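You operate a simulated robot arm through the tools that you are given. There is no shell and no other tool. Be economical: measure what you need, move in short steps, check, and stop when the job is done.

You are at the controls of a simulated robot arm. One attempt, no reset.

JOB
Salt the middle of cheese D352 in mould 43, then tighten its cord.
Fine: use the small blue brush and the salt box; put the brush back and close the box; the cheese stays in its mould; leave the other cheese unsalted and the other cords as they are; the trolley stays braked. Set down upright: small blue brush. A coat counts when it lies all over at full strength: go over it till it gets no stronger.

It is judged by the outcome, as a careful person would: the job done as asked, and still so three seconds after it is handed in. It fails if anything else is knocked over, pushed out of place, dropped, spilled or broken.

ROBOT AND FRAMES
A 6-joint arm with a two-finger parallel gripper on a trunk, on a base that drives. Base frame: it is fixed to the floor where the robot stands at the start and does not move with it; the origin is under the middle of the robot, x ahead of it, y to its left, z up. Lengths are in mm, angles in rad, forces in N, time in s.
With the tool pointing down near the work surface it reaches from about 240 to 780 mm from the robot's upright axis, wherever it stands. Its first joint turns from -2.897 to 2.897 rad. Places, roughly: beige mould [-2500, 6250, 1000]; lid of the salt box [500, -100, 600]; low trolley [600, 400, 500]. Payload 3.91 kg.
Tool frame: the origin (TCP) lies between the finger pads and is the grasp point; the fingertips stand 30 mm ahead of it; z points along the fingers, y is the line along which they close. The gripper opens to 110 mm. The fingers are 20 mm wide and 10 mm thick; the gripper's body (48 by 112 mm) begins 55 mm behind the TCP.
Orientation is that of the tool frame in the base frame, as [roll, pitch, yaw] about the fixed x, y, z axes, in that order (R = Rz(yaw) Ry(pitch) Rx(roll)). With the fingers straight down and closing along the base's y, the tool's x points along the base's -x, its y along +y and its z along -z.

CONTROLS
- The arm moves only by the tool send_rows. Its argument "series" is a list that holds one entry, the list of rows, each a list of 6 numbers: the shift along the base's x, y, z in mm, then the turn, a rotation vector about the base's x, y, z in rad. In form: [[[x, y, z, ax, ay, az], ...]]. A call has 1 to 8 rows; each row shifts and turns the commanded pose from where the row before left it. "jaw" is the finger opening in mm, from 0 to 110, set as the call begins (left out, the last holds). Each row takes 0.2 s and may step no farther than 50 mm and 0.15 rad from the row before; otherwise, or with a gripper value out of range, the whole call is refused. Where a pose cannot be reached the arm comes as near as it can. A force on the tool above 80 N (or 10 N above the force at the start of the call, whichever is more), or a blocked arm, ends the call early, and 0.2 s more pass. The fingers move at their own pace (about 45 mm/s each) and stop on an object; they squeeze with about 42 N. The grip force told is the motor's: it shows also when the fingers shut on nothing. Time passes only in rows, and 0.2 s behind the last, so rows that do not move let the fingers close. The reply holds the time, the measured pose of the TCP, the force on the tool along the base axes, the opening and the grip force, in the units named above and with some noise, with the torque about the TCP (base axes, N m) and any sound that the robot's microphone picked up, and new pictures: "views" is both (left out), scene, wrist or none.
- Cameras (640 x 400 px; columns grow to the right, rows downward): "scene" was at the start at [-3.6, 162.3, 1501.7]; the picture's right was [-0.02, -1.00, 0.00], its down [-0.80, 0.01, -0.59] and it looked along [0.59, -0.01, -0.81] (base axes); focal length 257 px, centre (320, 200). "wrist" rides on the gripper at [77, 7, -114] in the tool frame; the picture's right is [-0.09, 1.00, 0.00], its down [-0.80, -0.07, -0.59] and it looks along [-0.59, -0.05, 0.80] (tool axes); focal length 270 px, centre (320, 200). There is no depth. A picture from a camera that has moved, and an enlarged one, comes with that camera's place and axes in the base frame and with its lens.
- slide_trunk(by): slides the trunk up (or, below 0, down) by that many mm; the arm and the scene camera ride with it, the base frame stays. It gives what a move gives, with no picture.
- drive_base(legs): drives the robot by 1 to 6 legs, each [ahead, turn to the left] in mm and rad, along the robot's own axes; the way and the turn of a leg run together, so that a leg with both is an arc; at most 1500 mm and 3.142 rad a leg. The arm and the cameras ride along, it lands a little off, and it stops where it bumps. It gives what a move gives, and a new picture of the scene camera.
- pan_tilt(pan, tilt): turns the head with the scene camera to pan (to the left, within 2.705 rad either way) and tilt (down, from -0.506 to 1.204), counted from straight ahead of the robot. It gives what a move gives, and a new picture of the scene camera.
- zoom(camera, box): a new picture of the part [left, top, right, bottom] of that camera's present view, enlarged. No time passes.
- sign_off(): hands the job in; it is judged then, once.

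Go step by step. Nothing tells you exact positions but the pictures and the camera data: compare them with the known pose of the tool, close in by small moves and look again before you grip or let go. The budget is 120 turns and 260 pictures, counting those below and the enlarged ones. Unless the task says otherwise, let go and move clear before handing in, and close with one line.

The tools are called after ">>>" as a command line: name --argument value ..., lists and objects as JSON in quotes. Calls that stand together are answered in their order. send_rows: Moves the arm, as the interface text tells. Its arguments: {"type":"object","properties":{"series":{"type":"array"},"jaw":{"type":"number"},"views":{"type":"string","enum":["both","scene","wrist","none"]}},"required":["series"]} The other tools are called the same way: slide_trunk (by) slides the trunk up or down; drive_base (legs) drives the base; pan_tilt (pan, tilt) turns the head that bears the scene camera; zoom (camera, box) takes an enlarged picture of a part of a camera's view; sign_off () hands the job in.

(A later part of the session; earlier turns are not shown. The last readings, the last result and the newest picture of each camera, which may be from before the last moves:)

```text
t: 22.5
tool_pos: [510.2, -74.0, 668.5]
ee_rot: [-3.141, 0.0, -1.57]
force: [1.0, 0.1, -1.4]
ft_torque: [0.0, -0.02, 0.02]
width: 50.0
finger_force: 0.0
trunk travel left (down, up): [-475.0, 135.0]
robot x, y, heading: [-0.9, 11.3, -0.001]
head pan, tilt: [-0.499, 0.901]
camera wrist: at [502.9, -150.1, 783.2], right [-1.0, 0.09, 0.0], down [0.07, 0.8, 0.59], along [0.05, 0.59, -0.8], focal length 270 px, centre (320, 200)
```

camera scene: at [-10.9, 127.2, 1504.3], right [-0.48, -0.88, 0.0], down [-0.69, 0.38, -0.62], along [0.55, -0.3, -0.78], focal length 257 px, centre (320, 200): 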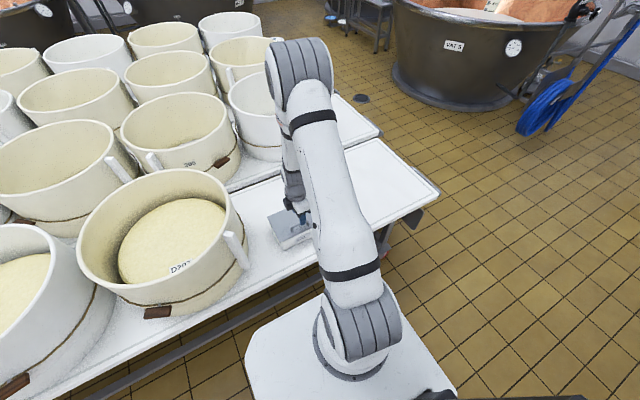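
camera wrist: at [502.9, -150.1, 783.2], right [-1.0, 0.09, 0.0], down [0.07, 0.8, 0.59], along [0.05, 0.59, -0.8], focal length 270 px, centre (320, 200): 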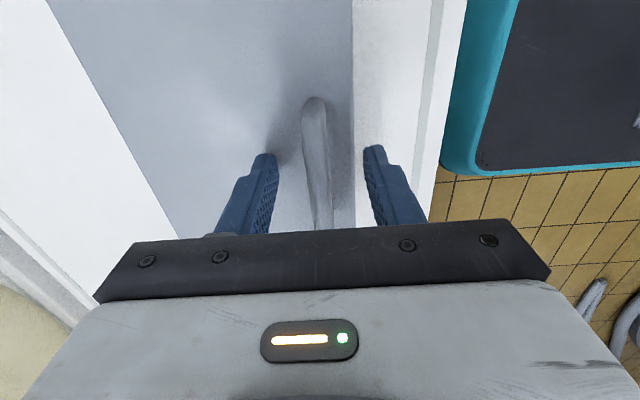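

The bar is centred. I close on it, then slide the box back to its original place by 26 mm.

>>> send_rows --series '[[[0, 0, 0, 0, 0, 0], [0, 0, 0, 0, 0, 0], [0, 0, 0, 0, 0, 0]]]' --jaw 0 --views "none"

>>> send_rows --series '[[[-6, 0, 0, 0, 0, 0], [-7, 0, 0, 0, 0, 0], [-7, 0, 0, 0, 0, 0], [-7, 0, 0, 0, 0, 0]]]' --views "both"

>>> zoom --camera "scene" --box '[240, 160, 380, 260]'

```text
t: 23.3
tool_pos: [509.8, -73.4, 668.1]
ee_rot: [-3.14, 0.0, -1.571]
force: [0.5, -0.2, 0.2]
ft_torque: [0.05, -0.04, 0.13]
width: 11.7
finger_force: 33.2
trunk travel left (down, up): [-475.0, 135.0]
robot x, y, heading: [-0.2, 13.3, -0.003]
head pan, tilt: [-0.499, 0.901]
```

```text
t: 24.3
tool_pos: [482.6, -73.7, 668.6]
ee_rot: [-3.14, 0.0, -1.571]
force: [3.1, 0.9, 1.1]
ft_torque: [0.09, -0.06, 0.05]
width: 11.5
finger_force: 41.8
trunk travel left (down, up): [-475.0, 135.0]
robot x, y, heading: [1.0, 10.7, 0.001]
head pan, tilt: [-0.499, 0.901]
camera scene: at [-10.3, 127.2, 1504.3], right [-0.48, -0.88, 0.0], down [-0.69, 0.38, -0.62], along [0.54, -0.3, -0.78], focal length 257 px, centre (320, 200)
camera wrist: at [475.7, -151.2, 783.7], right [-1.0, 0.09, 0.0], down [0.07, 0.8, 0.59], along [0.05, 0.59, -0.8], focal length 270 px, centre (320, 200)
```

scene: 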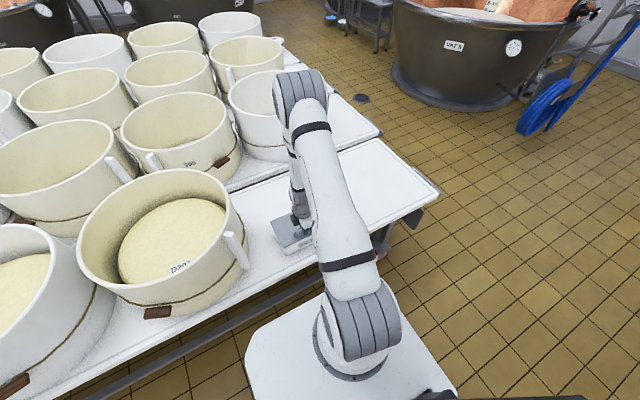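
wrist: 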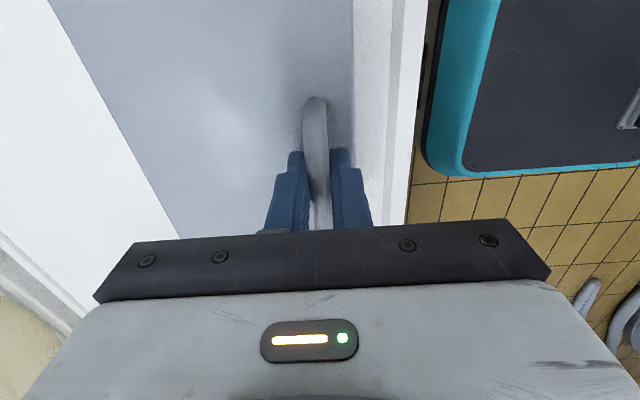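

```text
4.00 times, centred on (310, 210) of scene
camera zoom: at [-10.3, 127.2, 1504.3], right [-0.48, -0.88, 0.0], down [-0.69, 0.38, -0.62], along [0.54, -0.3, -0.78], focal length 1027 px, centre (360, 160)
```

zoom: 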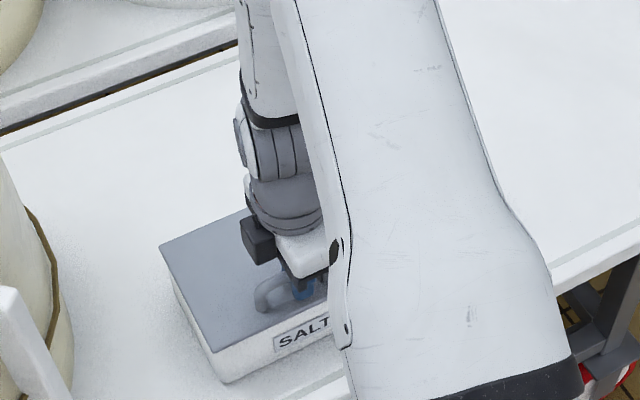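

The box is back in place. Now the opening arc with the tool kept vertical.

>>> send_rows --series '[[[3.5, 0, 15.5, 0, 0, 0], [7.3, 0, 14.6, 0, 0, 0], [18.2, 0, 26.4, 0, 0, 0], [24.5, 0, 20.7, 0, 0, 0], [29, 0, 13.7, 0, 0, 0], [31.5, 0, 5.8, 0, 0, 0]]]' --views "both"

>>> zoom --camera "scene" --box '[240, 160, 380, 260]'

```text
t: 25.7
tool_pos: [596.2, -74.8, 763.8]
ee_rot: [3.142, 0.0, -1.569]
force: [-1.4, -0.2, -8.1]
ft_torque: [-0.67, 0.13, -0.1]
width: 11.3
finger_force: 42.0
trunk travel left (down, up): [-475.0, 135.0]
robot x, y, heading: [-2.0, 12.1, -0.002]
head pan, tilt: [-0.499, 0.901]
camera scene: at [-9.8, 127.1, 1504.3], right [-0.48, -0.88, 0.0], down [-0.69, 0.38, -0.62], along [0.54, -0.3, -0.78], focal length 257 px, centre (320, 200)
camera wrist: at [590.5, -151.3, 877.8], right [-1.0, 0.09, 0.0], down [0.07, 0.8, 0.59], along [0.05, 0.59, -0.8], focal length 270 px, centre (320, 200)
```

scene: 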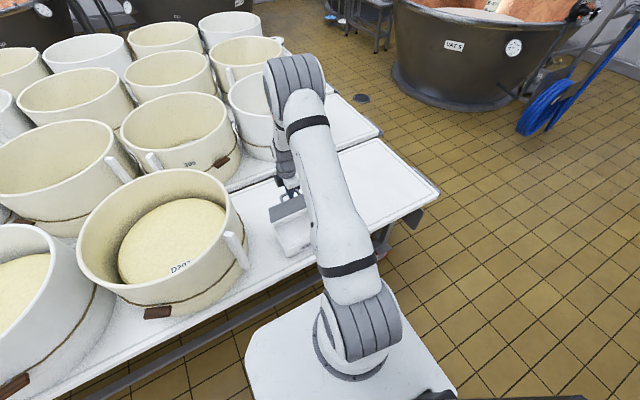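
wrist: 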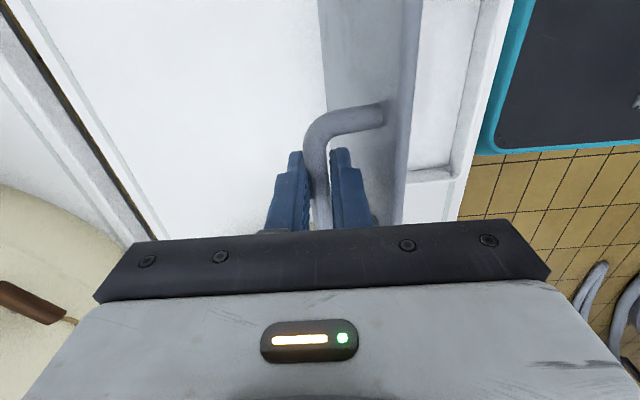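

```text
4.00 times, centred on (310, 210) of scene
camera zoom: at [-9.8, 127.1, 1504.3], right [-0.48, -0.88, 0.0], down [-0.69, 0.38, -0.62], along [0.54, -0.3, -0.78], focal length 1027 px, centre (360, 160)
```

zoom: 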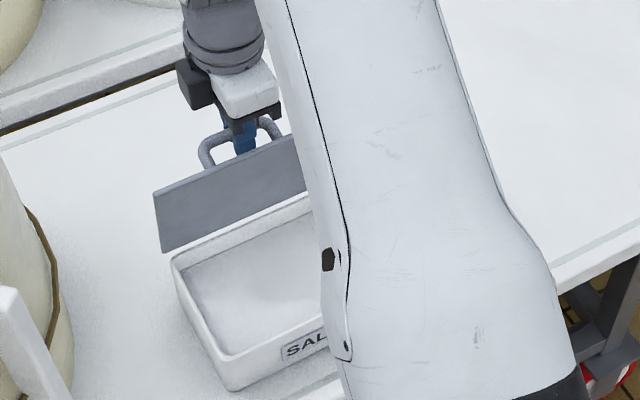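

Clean this time, lid around 75–80°. I continue past upright in small steps.

>>> send_rows --series '[[[16, 0, 0.5, 0, 0, 0], [16, 0, -3, 0, 0, 0], [12, 0, -3, 0, 0, 0]]]' --views "both"

>>> zoom --camera "scene" --box '[240, 160, 380, 260]'

```text
t: 26.5
tool_pos: [642.6, -74.6, 760.4]
ee_rot: [-3.141, 0.0, -1.572]
force: [-0.3, 0.9, -7.7]
ft_torque: [0.09, -0.04, -0.17]
width: 11.2
finger_force: 42.3
trunk travel left (down, up): [-475.0, 135.0]
robot x, y, heading: [-0.0, 10.2, 0.0]
head pan, tilt: [-0.499, 0.901]
camera scene: at [-9.9, 127.1, 1504.4], right [-0.48, -0.88, 0.0], down [-0.69, 0.38, -0.62], along [0.54, -0.3, -0.78], focal length 257 px, centre (320, 200)
camera wrist: at [635.5, -151.3, 875.1], right [-1.0, 0.09, 0.0], down [0.07, 0.8, 0.59], along [0.05, 0.59, -0.8], focal length 270 px, centre (320, 200)
```

scene: 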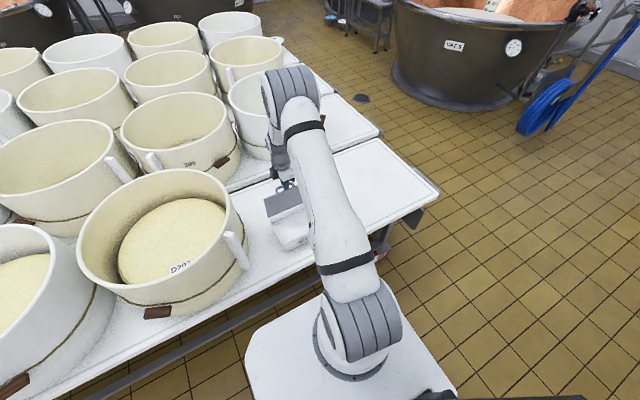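
wrist: 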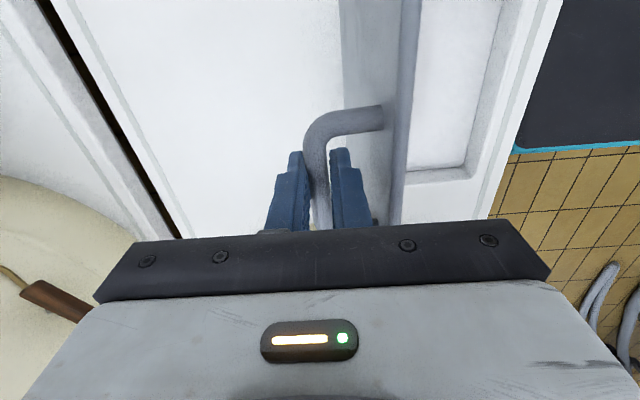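

```text
4.00 times, centred on (310, 210) of scene
camera zoom: at [-9.9, 127.1, 1504.4], right [-0.48, -0.88, 0.0], down [-0.69, 0.38, -0.62], along [0.54, -0.3, -0.78], focal length 1027 px, centre (360, 160)
```

zoom: 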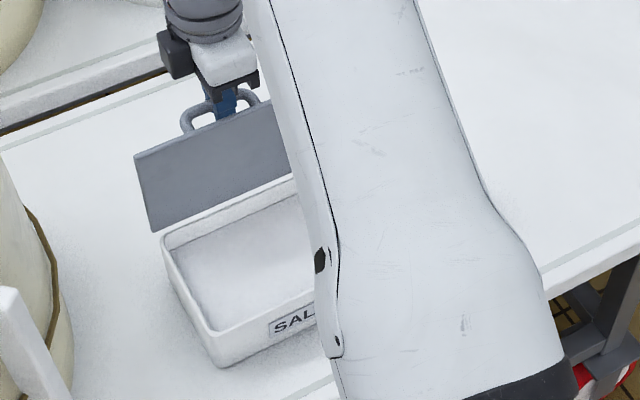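

The box crept back again and there is an upward pull of 8 N, so my arc is probably too wide. I lower slightly to relieve the pull and read forces.

>>> send_rows --series '[[[0, 0, -4, 0, 0, 0]]]' --views "none"

>>> send_rows --series '[[[0, 0, -4, 0, 0, 0]]]' --views "wrist"

>>> zoom --camera "scene" --box '[240, 160, 380, 260]'

```text
t: 26.9
tool_pos: [642.1, -74.4, 757.8]
ee_rot: [-3.137, 0.0, -1.571]
force: [1.1, -1.0, 4.6]
ft_torque: [0.47, -0.03, -0.16]
width: 11.2
finger_force: 42.0
trunk travel left (down, up): [-475.0, 135.0]
robot x, y, heading: [-1.6, 9.8, -0.004]
head pan, tilt: [-0.499, 0.901]
```

```text
t: 27.3
tool_pos: [642.5, -75.0, 757.7]
ee_rot: [-3.127, -0.001, -1.571]
force: [7.8, -0.3, 35.9]
ft_torque: [0.33, -0.06, -0.23]
width: 11.0
finger_force: 41.7
trunk travel left (down, up): [-475.0, 135.0]
robot x, y, heading: [-0.9, 13.2, -0.003]
head pan, tilt: [-0.499, 0.901]
camera wrist: at [635.2, -151.0, 871.9], right [-1.0, 0.09, -0.01], down [0.06, 0.8, 0.59], along [0.06, 0.59, -0.8], focal length 270 px, centre (320, 200)
```

wrist: 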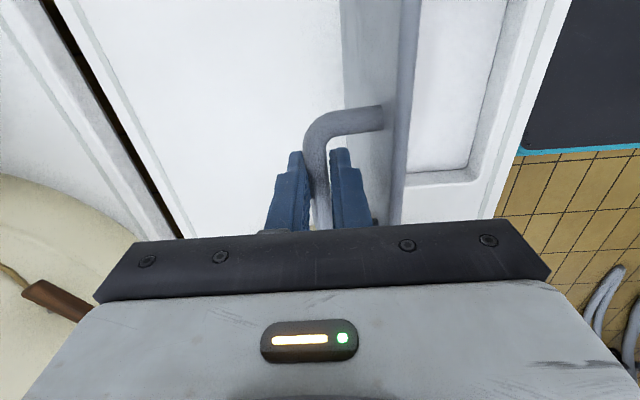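

```text
4.00 times, centred on (310, 210) of scene
camera zoom: at [-13.5, 127.5, 1505.0], right [-0.48, -0.88, 0.0], down [-0.69, 0.38, -0.62], along [0.55, -0.3, -0.78], focal length 1027 px, centre (360, 160)
```

zoom: 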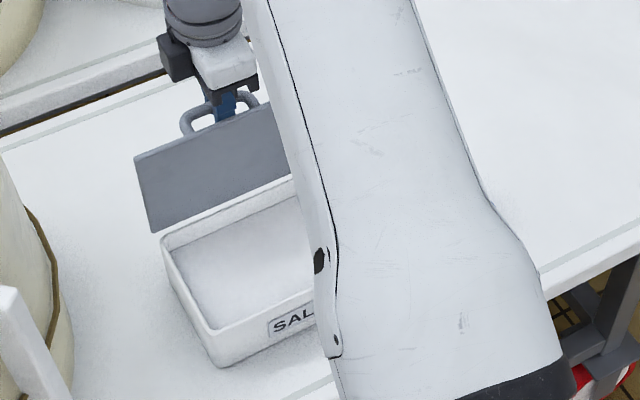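

The box was being carried by the grip's friction; it is now resting on the table with the lid at about 85°. I loosen to a loose cage around the bar and push on so the lid can turn freely.

>>> send_rows --series '[[[0, 0, 3, 0, 0, 0], [0, 0, 0, 0, 0, 0]]]' --jaw 18 --views "none"

>>> send_rows --series '[[[12, 0, 0, 0, 0, 0], [14, 0, -2, 0, 0, 0]]]' --views "both"

>>> zoom --camera "scene" --box '[240, 160, 380, 260]'

```text
t: 27.9
tool_pos: [638.9, -74.7, 754.5]
ee_rot: [-3.14, -0.001, -1.571]
force: [-0.1, 1.3, 1.0]
ft_torque: [0.0, 0.01, -0.01]
width: 17.9
finger_force: 0.1
trunk travel left (down, up): [-475.0, 135.0]
robot x, y, heading: [1.9, 10.9, 0.0]
head pan, tilt: [-0.499, 0.901]
```

```text
t: 28.5
tool_pos: [665.0, -76.2, 752.6]
ee_rot: [-3.139, 0.0, -1.572]
force: [-0.7, -0.5, 0.2]
ft_torque: [-0.01, 0.01, 0.03]
width: 18.0
finger_force: 0.2
trunk travel left (down, up): [-475.0, 135.0]
robot x, y, heading: [-0.3, 11.9, -0.001]
head pan, tilt: [-0.499, 0.901]
camera scene: at [-10.3, 127.2, 1504.4], right [-0.48, -0.88, 0.0], down [-0.69, 0.38, -0.62], along [0.54, -0.3, -0.78], focal length 257 px, centre (320, 200)
camera wrist: at [659.7, -152.1, 867.1], right [-1.0, 0.09, 0.0], down [0.07, 0.8, 0.59], along [0.05, 0.59, -0.8], focal length 270 px, centre (320, 200)
```

scene: 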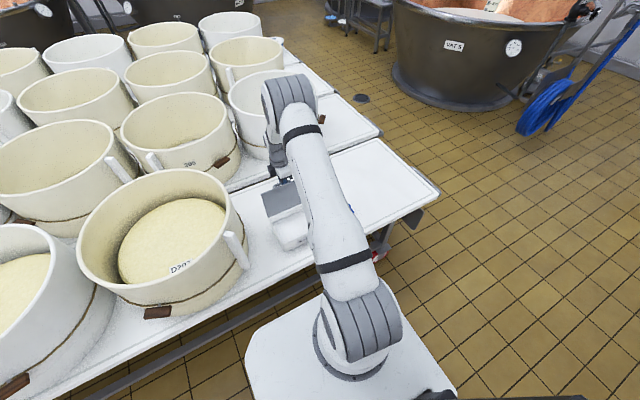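
wrist: 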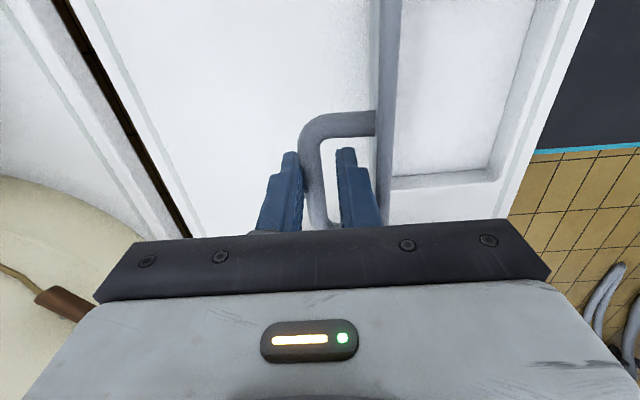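

```text
4.00 times, centred on (310, 210) of scene
camera zoom: at [-10.3, 127.2, 1504.4], right [-0.48, -0.88, 0.0], down [-0.69, 0.38, -0.62], along [0.54, -0.3, -0.78], focal length 1027 px, centre (360, 160)
```

zoom: 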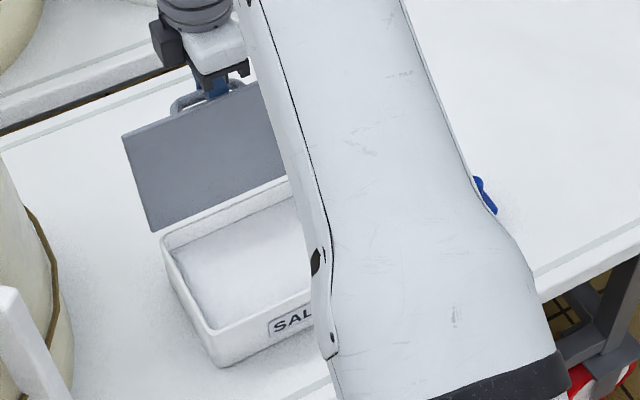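

The lid has passed its balance point and leans on the rear finger. I let it down onto its stop.

>>> send_rows --series '[[[12, 0, -3, 0, 0, 0], [12, 0, -5, 0, 0, 0]]]' --views "wrist"

>>> zoom --camera "scene" --box '[240, 160, 380, 260]'

```text
t: 29.1
tool_pos: [688.8, -75.7, 743.0]
ee_rot: [-3.141, 0.0, -1.57]
force: [-4.0, -0.8, 0.2]
ft_torque: [-0.01, 0.07, -0.02]
width: 20.3
finger_force: 2.0
trunk travel left (down, up): [-475.0, 135.0]
robot x, y, heading: [-1.0, 14.6, -0.004]
head pan, tilt: [-0.499, 0.901]
camera wrist: at [682.4, -152.1, 857.3], right [-1.0, 0.09, 0.0], down [0.07, 0.8, 0.59], along [0.05, 0.59, -0.8], focal length 270 px, centre (320, 200)
```

wrist: 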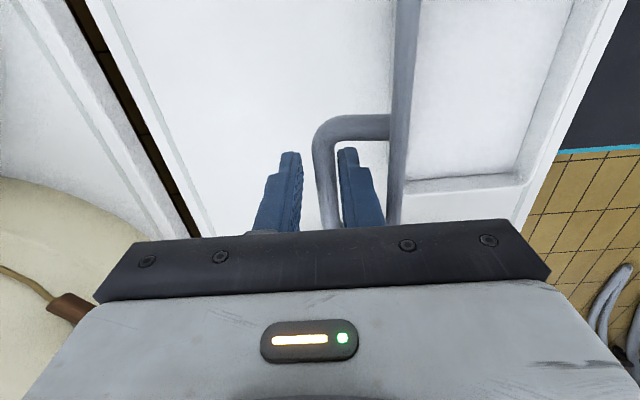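

```text
4.00 times, centred on (310, 210) of scene
camera zoom: at [-11.2, 127.2, 1504.4], right [-0.48, -0.88, 0.0], down [-0.69, 0.38, -0.62], along [0.55, -0.3, -0.78], focal length 1027 px, centre (360, 160)
```

zoom: 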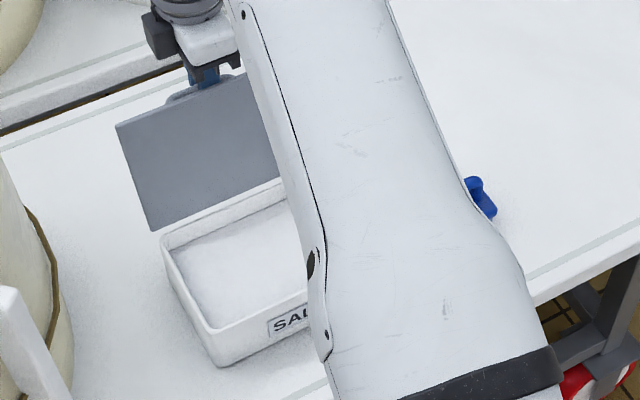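

The stop is reached and the lid leans back. I ease off and rise straight out.

>>> send_rows --series '[[[-4, 0, 3, 0, 0, 0], [0, 0, 15, 0, 0, 0], [0, 0, 20, 0, 0, 0], [0, 0, 45, 0, 0, 0], [0, 0, 45, 0, 0, 0]]]' --views "wrist"

>>> zoom --camera "scene" --box '[240, 160, 380, 260]'

```text
t: 30.3
tool_pos: [686.8, -70.7, 873.3]
ee_rot: [-3.139, -0.001, -1.571]
force: [0.1, 0.2, 0.3]
ft_torque: [-0.02, 0.02, 0.01]
width: 17.8
finger_force: 0.0
trunk travel left (down, up): [-475.0, 135.0]
robot x, y, heading: [2.0, 9.9, -0.001]
head pan, tilt: [-0.499, 0.901]
camera wrist: at [680.6, -147.3, 987.3], right [-1.0, 0.09, 0.0], down [0.07, 0.8, 0.59], along [0.05, 0.59, -0.8], focal length 270 px, centre (320, 200)
```

wrist: 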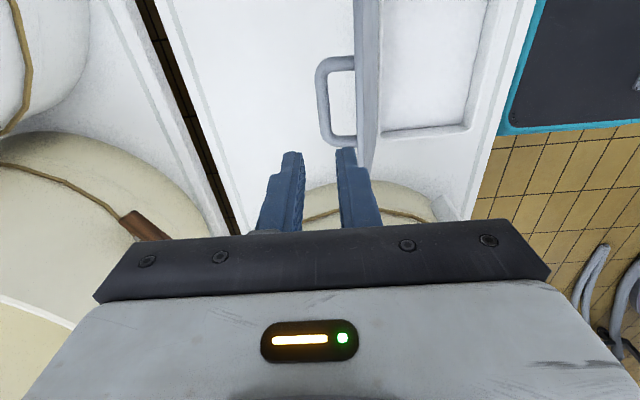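

```text
4.00 times, centred on (310, 210) of scene
camera zoom: at [-11.2, 127.3, 1504.3], right [-0.48, -0.88, 0.0], down [-0.69, 0.38, -0.62], along [0.55, -0.3, -0.78], focal length 1027 px, centre (360, 160)
```

zoom: 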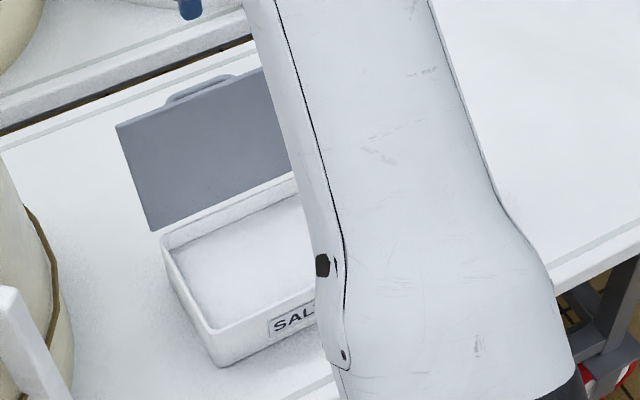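

The lid stands open by itself. Next the brush: handle about [521, -286, 598]; I move above it.

>>> send_rows --series '[[[-27, -36, 0, 0, 0, 0], [-27, -36, 0, 0, 0, 0], [-28, -36, -10, 0, 0, 0], [-28, -36, -15, 0, 0, 0], [-28, -36, -20, 0, 0, 0], [-28, -35, -20, 0, 0, 0], [0, 0, -45, 0, 0, 0], [0, 0, -45, 0, 0, 0]]]' --jaw 60 --views "both"

```text
t: 32.1
tool_pos: [520.5, -291.0, 717.7]
ee_rot: [-3.14, 0.001, -1.57]
force: [0.2, -0.1, -0.9]
ft_torque: [0.01, 0.03, 0.0]
width: 59.9
finger_force: 0.0
trunk travel left (down, up): [-475.0, 135.0]
robot x, y, heading: [1.4, 12.6, -0.002]
head pan, tilt: [-0.499, 0.901]
camera scene: at [-10.1, 127.2, 1504.4], right [-0.48, -0.88, 0.0], down [-0.69, 0.38, -0.62], along [0.54, -0.3, -0.78], focal length 257 px, centre (320, 200)
camera wrist: at [514.8, -368.2, 832.8], right [-1.0, 0.09, 0.0], down [0.07, 0.8, 0.59], along [0.05, 0.59, -0.8], focal length 270 px, centre (320, 200)
```

scene: 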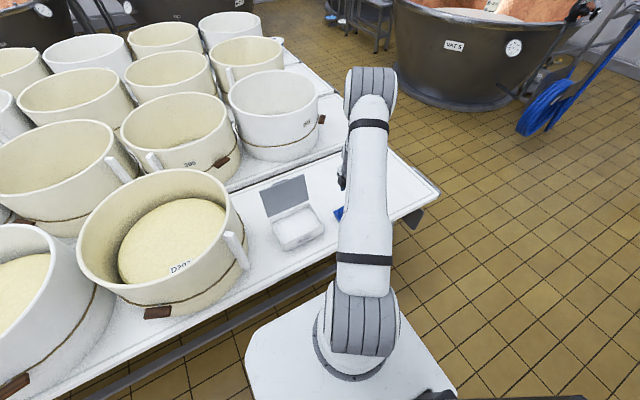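
wrist: 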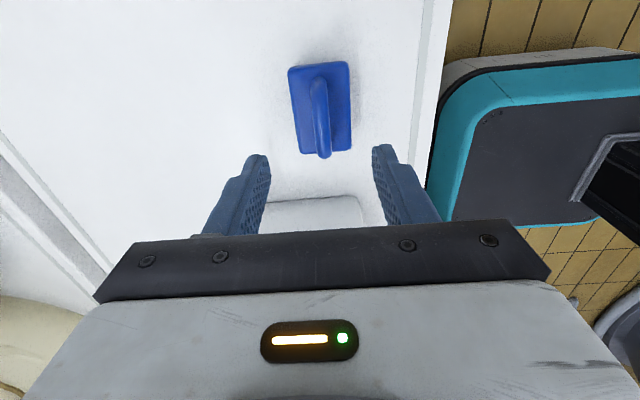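

Refined: bar at [521.5, -288, ~606]. I descend in steps with a look.

>>> send_rows --series '[[[1, 3, -35, 0, 0, 0], [0, 0, -30, 0, 0, 0], [0, 0, -18, 0, 0, 0]]]' --jaw 50 --views "wrist"

```text
t: 32.9
tool_pos: [522.3, -287.6, 634.7]
ee_rot: [-3.138, 0.001, -1.571]
force: [0.1, 0.0, -0.9]
ft_torque: [0.03, 0.03, 0.0]
width: 50.3
finger_force: 0.0
trunk travel left (down, up): [-475.0, 135.0]
robot x, y, heading: [1.2, 11.6, 0.001]
head pan, tilt: [-0.499, 0.901]
camera wrist: at [515.8, -364.5, 748.7], right [-1.0, 0.09, 0.0], down [0.07, 0.8, 0.59], along [0.05, 0.59, -0.8], focal length 270 px, centre (320, 200)
```

wrist: 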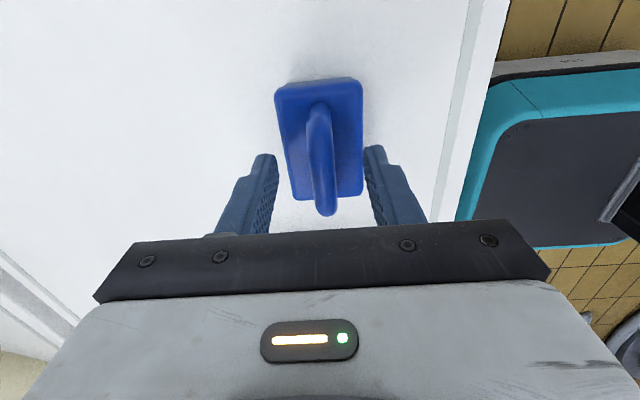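

Bar centred between the fingers. I descend a bit more and close.

>>> send_rows --series '[[[0, -2, -8, 0, 0, 0]]]' --views "none"

>>> send_rows --series '[[[0, 0, 0, 0, 0, 0], [0, 0, 0, 0, 0, 0], [0, 0, 0, 0, 0, 0]]]' --jaw 0 --views "wrist"

```text
t: 33.3
tool_pos: [521.2, -288.3, 627.1]
ee_rot: [-3.141, 0.001, -1.571]
force: [0.7, -0.3, -0.4]
ft_torque: [0.01, -0.01, 0.02]
width: 49.9
finger_force: 0.1
trunk travel left (down, up): [-475.0, 135.0]
robot x, y, heading: [0.0, 13.6, 0.0]
head pan, tilt: [-0.499, 0.901]
```

```text
t: 34.1
tool_pos: [522.5, -288.6, 627.2]
ee_rot: [-3.138, -0.001, -1.571]
force: [-0.9, -0.4, 0.5]
ft_torque: [0.0, -0.02, 0.0]
width: 12.7
finger_force: 34.7
trunk travel left (down, up): [-475.0, 135.0]
robot x, y, heading: [-1.8, 10.8, 0.004]
head pan, tilt: [-0.499, 0.901]
camera wrist: at [515.6, -365.8, 741.4], right [-1.0, 0.09, 0.0], down [0.07, 0.8, 0.59], along [0.05, 0.59, -0.8], focal length 270 px, centre (320, 200)
```

wrist: 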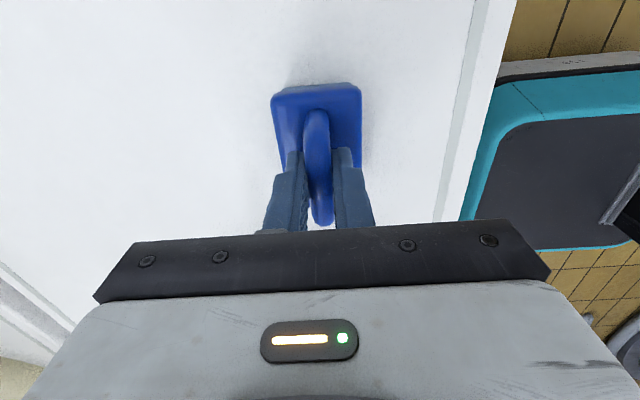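

Gripped. For a steadier hold I reopen slightly, go deeper towards the block, and close again.

>>> send_rows --series '[[[0, 0, 0, 0, 0, 0], [0, 0, -5, 0, 0, 0], [0, 0, -4, 0, 0, 0]]]' --jaw 24 --views "none"

>>> send_rows --series '[[[0, 0, 0, 0, 0, 0], [0, 0, 0, 0, 0, 0]]]' --jaw 0 --views "none"

```text
t: 34.9
tool_pos: [522.5, -289.6, 618.6]
ee_rot: [-3.137, 0.001, -1.572]
force: [0.0, -0.6, 0.5]
ft_torque: [0.02, 0.0, -0.01]
width: 23.9
finger_force: 0.0
trunk travel left (down, up): [-475.0, 135.0]
robot x, y, heading: [2.5, 12.0, 0.001]
head pan, tilt: [-0.499, 0.901]
```

```text
t: 35.5
tool_pos: [520.9, -289.3, 618.7]
ee_rot: [-3.139, 0.001, -1.57]
force: [1.3, -1.2, 2.4]
ft_torque: [-0.04, 0.03, 0.02]
width: 12.9
finger_force: 42.3
trunk travel left (down, up): [-475.0, 135.0]
robot x, y, heading: [1.1, 14.2, -0.001]
head pan, tilt: [-0.499, 0.901]
```

Held firmly (on the table at TCP z 618.6, [521.5, -289]). I lift and carry it above the salt.

>>> send_rows --series '[[[0, 0, 45, 0, 0, 0], [0, 0, 45, 0, 0, 0], [0, 0, 45, 0, 0, 0], [0, 40, 25, 0, 0, 0], [4, 46, 0, 0, 0, 0], [5, 46, 0, 0, 0, 0], [5, 46, 0, 0, 0, 0], [5, 44, 0, 0, 0, 0]]]' --views "both"

>>> zoom --camera "scene" --box '[240, 160, 380, 260]'

```text
t: 37.3
tool_pos: [540.6, -65.7, 776.6]
ee_rot: [-3.14, 0.0, -1.568]
force: [0.0, 0.7, -1.2]
ft_torque: [0.04, 0.04, -0.03]
width: 12.6
finger_force: 41.6
trunk travel left (down, up): [-475.0, 135.0]
robot x, y, heading: [1.1, 14.9, 0.0]
head pan, tilt: [-0.499, 0.901]
camera scene: at [-10.5, 127.5, 1504.3], right [-0.48, -0.88, 0.0], down [-0.69, 0.38, -0.62], along [0.54, -0.3, -0.78], focal length 257 px, centre (320, 200)
camera wrist: at [534.1, -142.9, 891.0], right [-1.0, 0.09, 0.0], down [0.07, 0.8, 0.59], along [0.05, 0.59, -0.8], focal length 270 px, centre (320, 200)
```

scene: 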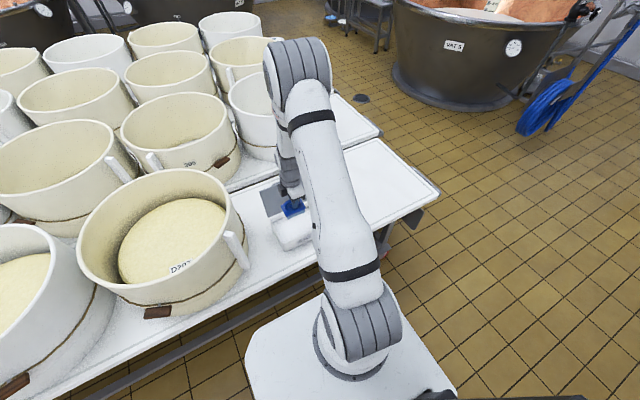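
wrist: 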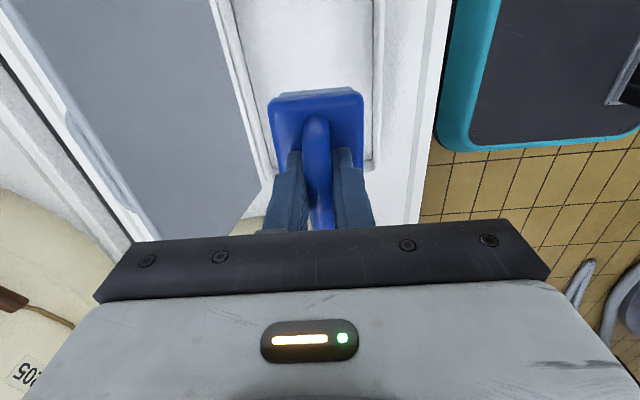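

```text
4.00 times, centred on (310, 210) of scene
camera zoom: at [-10.5, 127.5, 1504.3], right [-0.48, -0.88, 0.0], down [-0.69, 0.38, -0.62], along [0.54, -0.3, -0.78], focal length 1027 px, centre (360, 160)
```

zoom: 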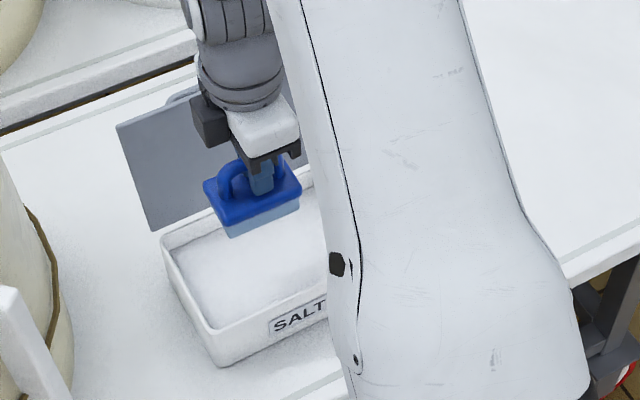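

The brush is centred over the salt. I lower it step by step until it presses in lightly.

>>> send_rows --series '[[[4, 0, -40, 0, 0, 0], [0, 0, -30, 0, 0, 0], [0, 0, -15, 0, 0, 0]]]' --views "scene"

>>> zoom --camera "scene" --box '[240, 160, 380, 260]'

```text
t: 38.1
tool_pos: [544.7, -67.1, 691.0]
ee_rot: [-3.138, -0.001, -1.57]
force: [0.0, 0.1, -2.0]
ft_torque: [-0.02, 0.01, 0.0]
width: 12.8
finger_force: 42.4
trunk travel left (down, up): [-475.0, 135.0]
robot x, y, heading: [-3.1, 12.0, 0.0]
head pan, tilt: [-0.499, 0.901]
camera scene: at [-10.6, 127.2, 1504.4], right [-0.48, -0.88, 0.0], down [-0.69, 0.38, -0.62], along [0.54, -0.3, -0.78], focal length 257 px, centre (320, 200)
```

scene: 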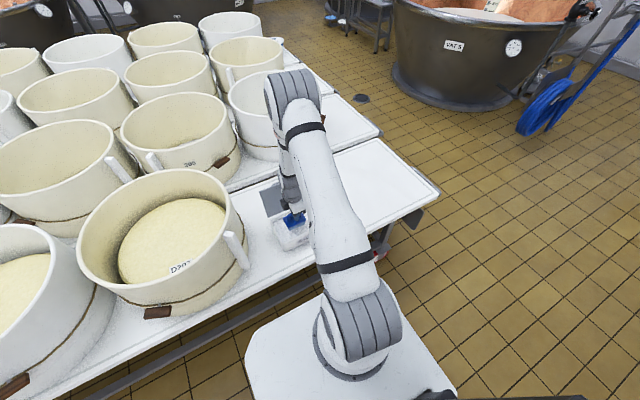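

```text
4.00 times, centred on (310, 210) of scene
camera zoom: at [-10.6, 127.2, 1504.4], right [-0.48, -0.88, 0.0], down [-0.69, 0.38, -0.62], along [0.54, -0.3, -0.78], focal length 1027 px, centre (360, 160)
```

zoom: 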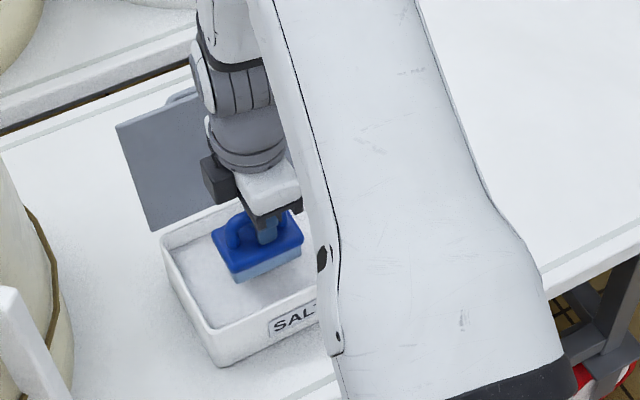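

Clear of the walls. Continue down in small steps.

>>> send_rows --series '[[[0, 0, -8, 0, 0, 0], [0, 0, -6, 0, 0, 0]]]' --views "none"

>>> send_rows --series '[[[0, 0, -5, 0, 0, 0], [0, 0, -4, 0, 0, 0]]]' --views "none"

>>> send_rows --series '[[[0, 0, -4, 0, 0, 0]]]' --views "scene"

>>> zoom --camera "scene" --box '[240, 160, 380, 260]'

```text
t: 38.7
tool_pos: [545.0, -65.9, 677.3]
ee_rot: [-3.14, -0.002, -1.572]
force: [0.1, 0.1, -1.4]
ft_torque: [-0.06, 0.0, 0.01]
width: 13.0
finger_force: 42.1
trunk travel left (down, up): [-475.0, 135.0]
robot x, y, heading: [-2.0, 13.1, 0.004]
head pan, tilt: [-0.499, 0.901]
```

```text
t: 39.3
tool_pos: [544.4, -66.2, 668.8]
ee_rot: [-3.14, -0.001, -1.571]
force: [0.1, 0.7, -1.5]
ft_torque: [-0.03, 0.01, -0.02]
width: 12.9
finger_force: 42.3
trunk travel left (down, up): [-475.0, 135.0]
robot x, y, heading: [0.6, 10.7, -0.002]
head pan, tilt: [-0.499, 0.901]
```

```text
t: 39.7
tool_pos: [543.8, -65.5, 669.1]
ee_rot: [-3.133, -0.001, -1.571]
force: [-1.4, -1.1, 30.7]
ft_torque: [0.17, 0.24, 0.02]
width: 12.9
finger_force: 41.8
trunk travel left (down, up): [-475.0, 135.0]
robot x, y, heading: [0.2, 13.5, 0.002]
head pan, tilt: [-0.499, 0.901]
camera scene: at [-13.5, 127.5, 1505.0], right [-0.48, -0.88, 0.0], down [-0.69, 0.38, -0.62], along [0.55, -0.3, -0.78], focal length 257 px, centre (320, 200)
```

scene: 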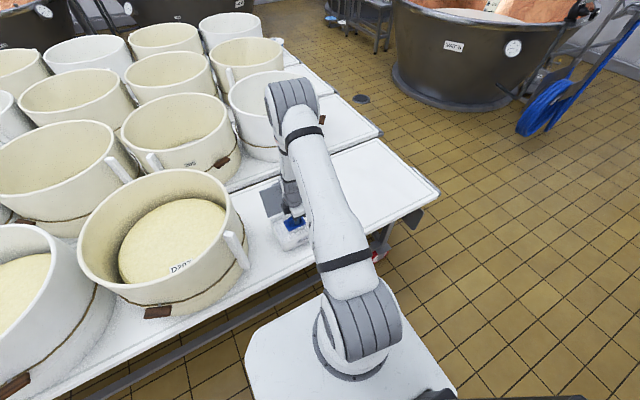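

```text
4.00 times, centred on (310, 210) of scene
camera zoom: at [-13.5, 127.5, 1505.0], right [-0.48, -0.88, 0.0], down [-0.69, 0.38, -0.62], along [0.55, -0.3, -0.78], focal length 1027 px, centre (360, 160)
```

zoom: 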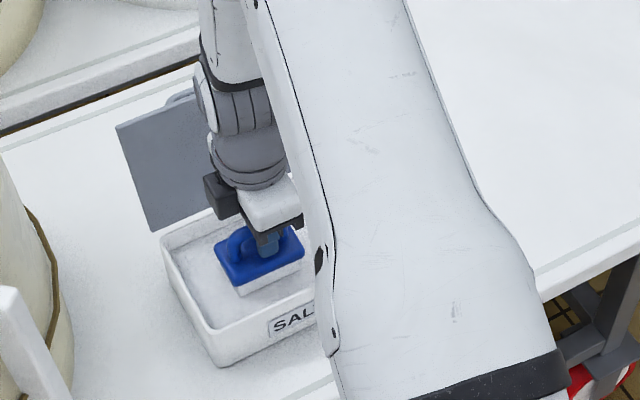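

Contact with salt at TCP z ≈ 668.5. I lift and check that the bristles carry salt.

>>> send_rows --series '[[[0, 0, 5, 0, 0, 0], [0, 0, 20, 0, 0, 0], [0, 0, 40, 0, 0, 0], [0, 0, 45, 0, 0, 0], [0, 0, 45, 0, 0, 0]]]' --views "scene"

>>> zoom --camera "scene" --box '[240, 140, 380, 240]'

```text
t: 40.9
tool_pos: [544.3, -66.2, 819.3]
ee_rot: [-3.138, 0.0, -1.571]
force: [-0.7, -0.6, -0.8]
ft_torque: [-0.01, 0.01, 0.0]
width: 12.9
finger_force: 42.6
trunk travel left (down, up): [-475.0, 135.0]
robot x, y, heading: [-1.6, 6.9, 0.001]
head pan, tilt: [-0.499, 0.901]
camera scene: at [-11.2, 127.2, 1504.2], right [-0.48, -0.88, 0.0], down [-0.69, 0.38, -0.62], along [0.55, -0.3, -0.78], focal length 257 px, centre (320, 200)
```

scene: 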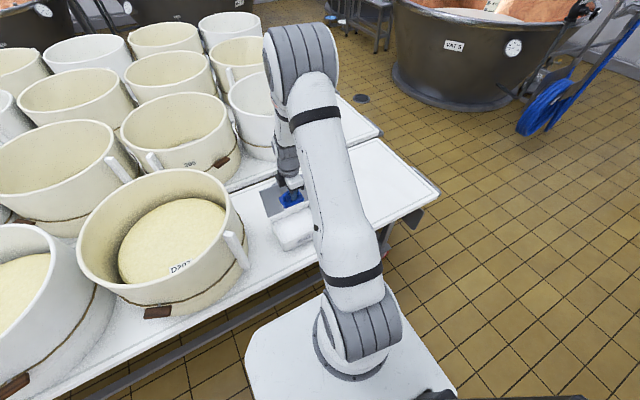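

```text
4.00 times, centred on (310, 190) of scene
camera zoom: at [-11.2, 127.2, 1504.2], right [-0.48, -0.88, 0.0], down [-0.69, 0.38, -0.62], along [0.55, -0.3, -0.78], focal length 1027 px, centre (360, 240)
```

zoom: 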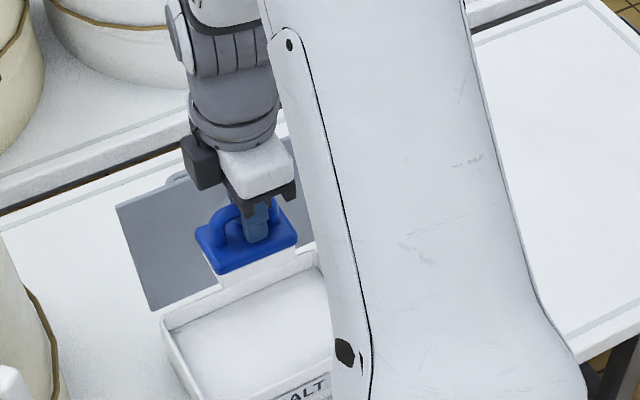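

The bristles are now white with salt. The mould's centre is about [605, 830], rim ~850, so I tuck the arm high and drive to about [40, 390], from where both the salt and the cheese are within reach.

>>> send_rows --series '[[[-24, 13, 33, 0, 0, 0], [-24, 13, 33, 0, 0, 0], [-24, 13, 33, 0, 0, 0], [-24, 13, 33, 0, 0, 0], [-24, 13, 33, 0, 0, 0], [-24, 11, 33, 0, 0, 0], [-30, 0, 0, 0, 0, 0]]]' --views "none"

>>> drive_base --legs '[[-220, 0], [0, 1.571]]'

```text
t: 42.5
tool_pos: [369.1, 9.9, 1017.5]
ee_rot: [-3.137, 0.001, -1.572]
force: [0.3, 0.2, -1.9]
ft_torque: [-0.02, -0.03, 0.01]
width: 12.8
finger_force: 41.8
trunk travel left (down, up): [-475.0, 135.0]
robot x, y, heading: [0.0, 12.0, 0.004]
head pan, tilt: [-0.499, 0.901]
```

```text
t: 48.0
tool_pos: [-217.6, 382.7, 1017.3]
ee_rot: [-3.137, 0.001, -0.001]
force: [0.6, -0.3, -1.2]
ft_torque: [0.02, 0.02, 0.01]
width: 12.7
finger_force: 41.6
trunk travel left (down, up): [-475.0, 135.0]
robot x, y, heading: [-211.6, 14.0, 1.558]
head pan, tilt: [-0.499, 0.901]
camera scene: at [-324.4, 5.0, 1504.3], right [0.87, -0.49, 0.0], down [-0.38, -0.68, -0.62], along [0.3, 0.54, -0.78], focal length 257 px, centre (320, 200)
```

scene: 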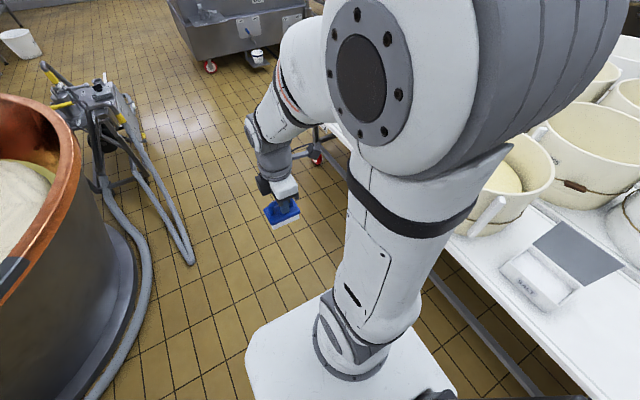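

Clear path ahead. I drive on, turn back and approach the trolley.

>>> drive_base --legs '[[376, 0], [0, -1.558], [235, 0]]'

>>> pan_tilt --pan 0.6 --tilt 0.9

```text
t: 55.5
tool_pos: [387.8, 392.9, 1017.5]
ee_rot: [-3.139, 0.001, -1.554]
force: [0.0, 0.3, -1.1]
ft_torque: [-0.02, 0.01, 0.0]
width: 12.8
finger_force: 42.3
trunk travel left (down, up): [-475.0, 135.0]
robot x, y, heading: [16.1, 380.6, 0.001]
head pan, tilt: [-0.499, 0.901]
camera scene: at [8.2, 497.1, 1504.4], right [-0.48, -0.88, 0.0], down [-0.69, 0.38, -0.62], along [0.54, -0.3, -0.78], focal length 257 px, centre (320, 200)
```

scene: 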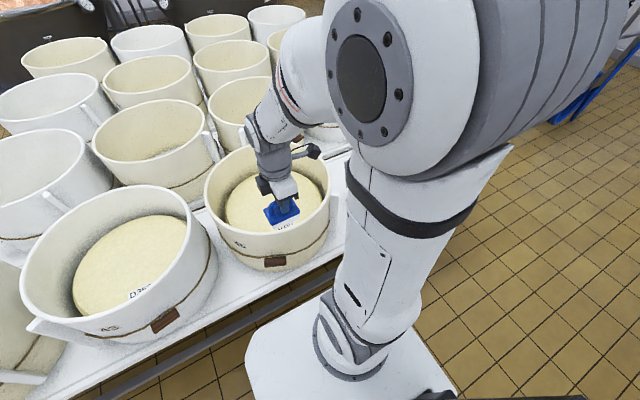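

```text
t: 56.8
tool_pos: [386.6, 392.4, 1019.1]
ee_rot: [-3.139, 0.0, -1.553]
force: [0.2, -0.4, -1.6]
ft_torque: [-0.01, 0.01, -0.02]
width: 12.6
finger_force: 42.4
trunk travel left (down, up): [-475.0, 135.0]
robot x, y, heading: [14.8, 383.0, 0.002]
head pan, tilt: [0.6, 0.901]
camera scene: at [2.3, 575.8, 1504.3], right [0.56, -0.83, 0.0], down [-0.65, -0.44, -0.62], along [0.51, 0.35, -0.78], focal length 257 px, centre (320, 200)
```

scene: 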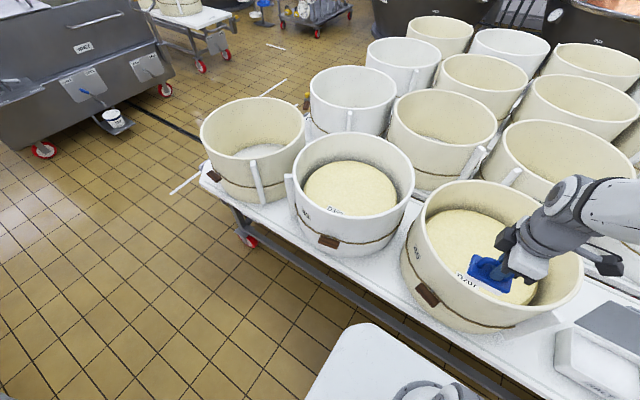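

I'm at [15, 383] with D352's mould to the left. I bring the wrist camera towards it, staying high.

>>> send_rows --series '[[[13, 45, 4, 0, 0, 0], [13, 45, 4, 0, 0, 0], [13, 45, 4, 0, 0, 0], [13, 45, 4, 0, 0, 0], [13, 45, 4, 0, 0, 0], [13, 45, 4, 0, 0, 0], [13, 45, 4, 0, 0, 0]]]' --views "both"

```text
t: 58.4
tool_pos: [478.8, 709.3, 1042.8]
ee_rot: [-3.139, -0.001, -1.555]
force: [-0.8, -1.0, -1.1]
ft_torque: [-0.02, -0.02, 0.02]
width: 12.7
finger_force: 42.0
trunk travel left (down, up): [-475.0, 135.0]
robot x, y, heading: [16.5, 383.3, -0.004]
head pan, tilt: [0.6, 0.901]
camera scene: at [2.8, 576.6, 1504.2], right [0.56, -0.83, 0.0], down [-0.65, -0.44, -0.62], along [0.51, 0.35, -0.78], focal length 257 px, centre (320, 200)
camera wrist: at [473.9, 632.2, 1157.0], right [-1.0, 0.07, 0.0], down [0.06, 0.8, 0.59], along [0.04, 0.59, -0.8], focal length 270 px, centre (320, 200)
```

scene: 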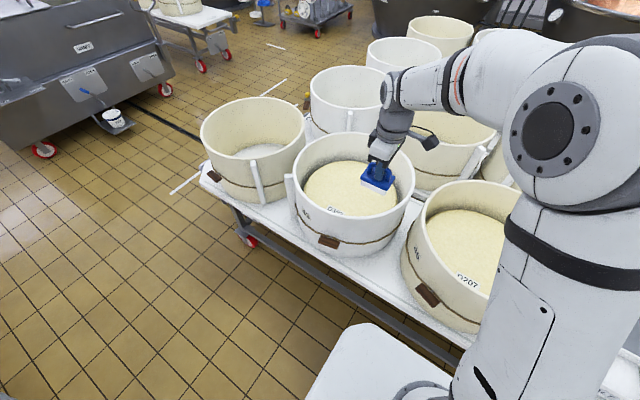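
wrist: 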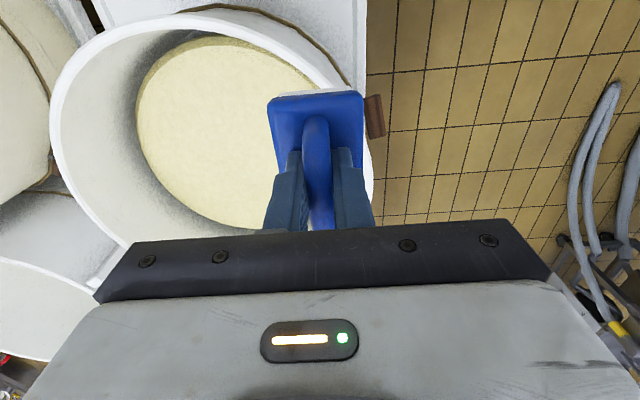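

The cheese centre is about [605, 825], top near z 742, radius 160, rim ~850. I move the brush above the middle.

>>> send_rows --series '[[[31, 29, -15, 0, 0, 0], [31, 29, -20, 0, 0, 0], [32, 29, -20, 0, 0, 0], [32, 29, -20, 0, 0, 0], [0, 0, -40, 0, 0, 0]]]' --views "both"

>>> zoom --camera "scene" --box '[270, 110, 450, 260]'

```text
t: 59.6
tool_pos: [606.3, 826.1, 931.2]
ee_rot: [-3.14, 0.001, -1.553]
force: [-0.4, 0.2, -0.1]
ft_torque: [-0.02, 0.01, 0.0]
width: 12.7
finger_force: 42.1
trunk travel left (down, up): [-475.0, 135.0]
robot x, y, heading: [18.4, 383.7, -0.001]
head pan, tilt: [0.6, 0.901]
camera scene: at [2.8, 576.3, 1504.3], right [0.56, -0.83, 0.0], down [-0.65, -0.44, -0.62], along [0.51, 0.35, -0.78], focal length 257 px, centre (320, 200)
camera wrist: at [601.2, 748.8, 1044.7], right [-1.0, 0.07, 0.0], down [0.06, 0.8, 0.59], along [0.04, 0.59, -0.8], focal length 270 px, centre (320, 200)
```

scene: 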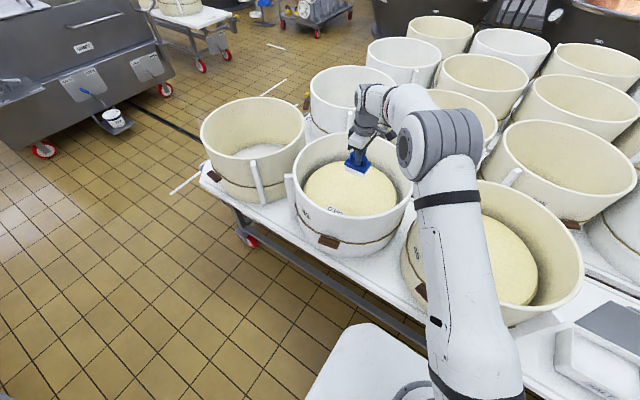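
wrist: 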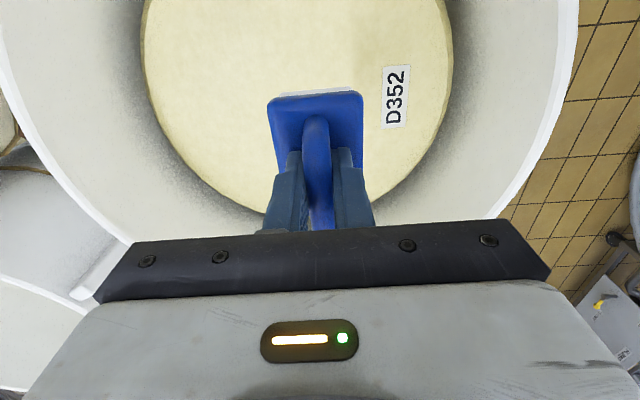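

```text
2.67 times, centred on (360, 185) of scene
camera zoom: at [2.8, 576.3, 1504.3], right [0.56, -0.83, 0.0], down [-0.65, -0.44, -0.62], along [0.51, 0.35, -0.78], focal length 685 px, centre (213, 240)
```

zoom: 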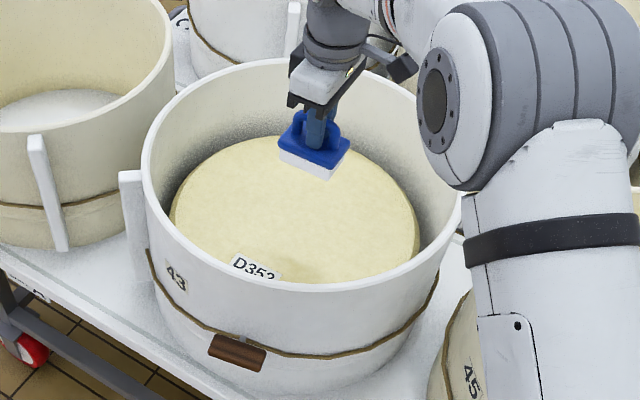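

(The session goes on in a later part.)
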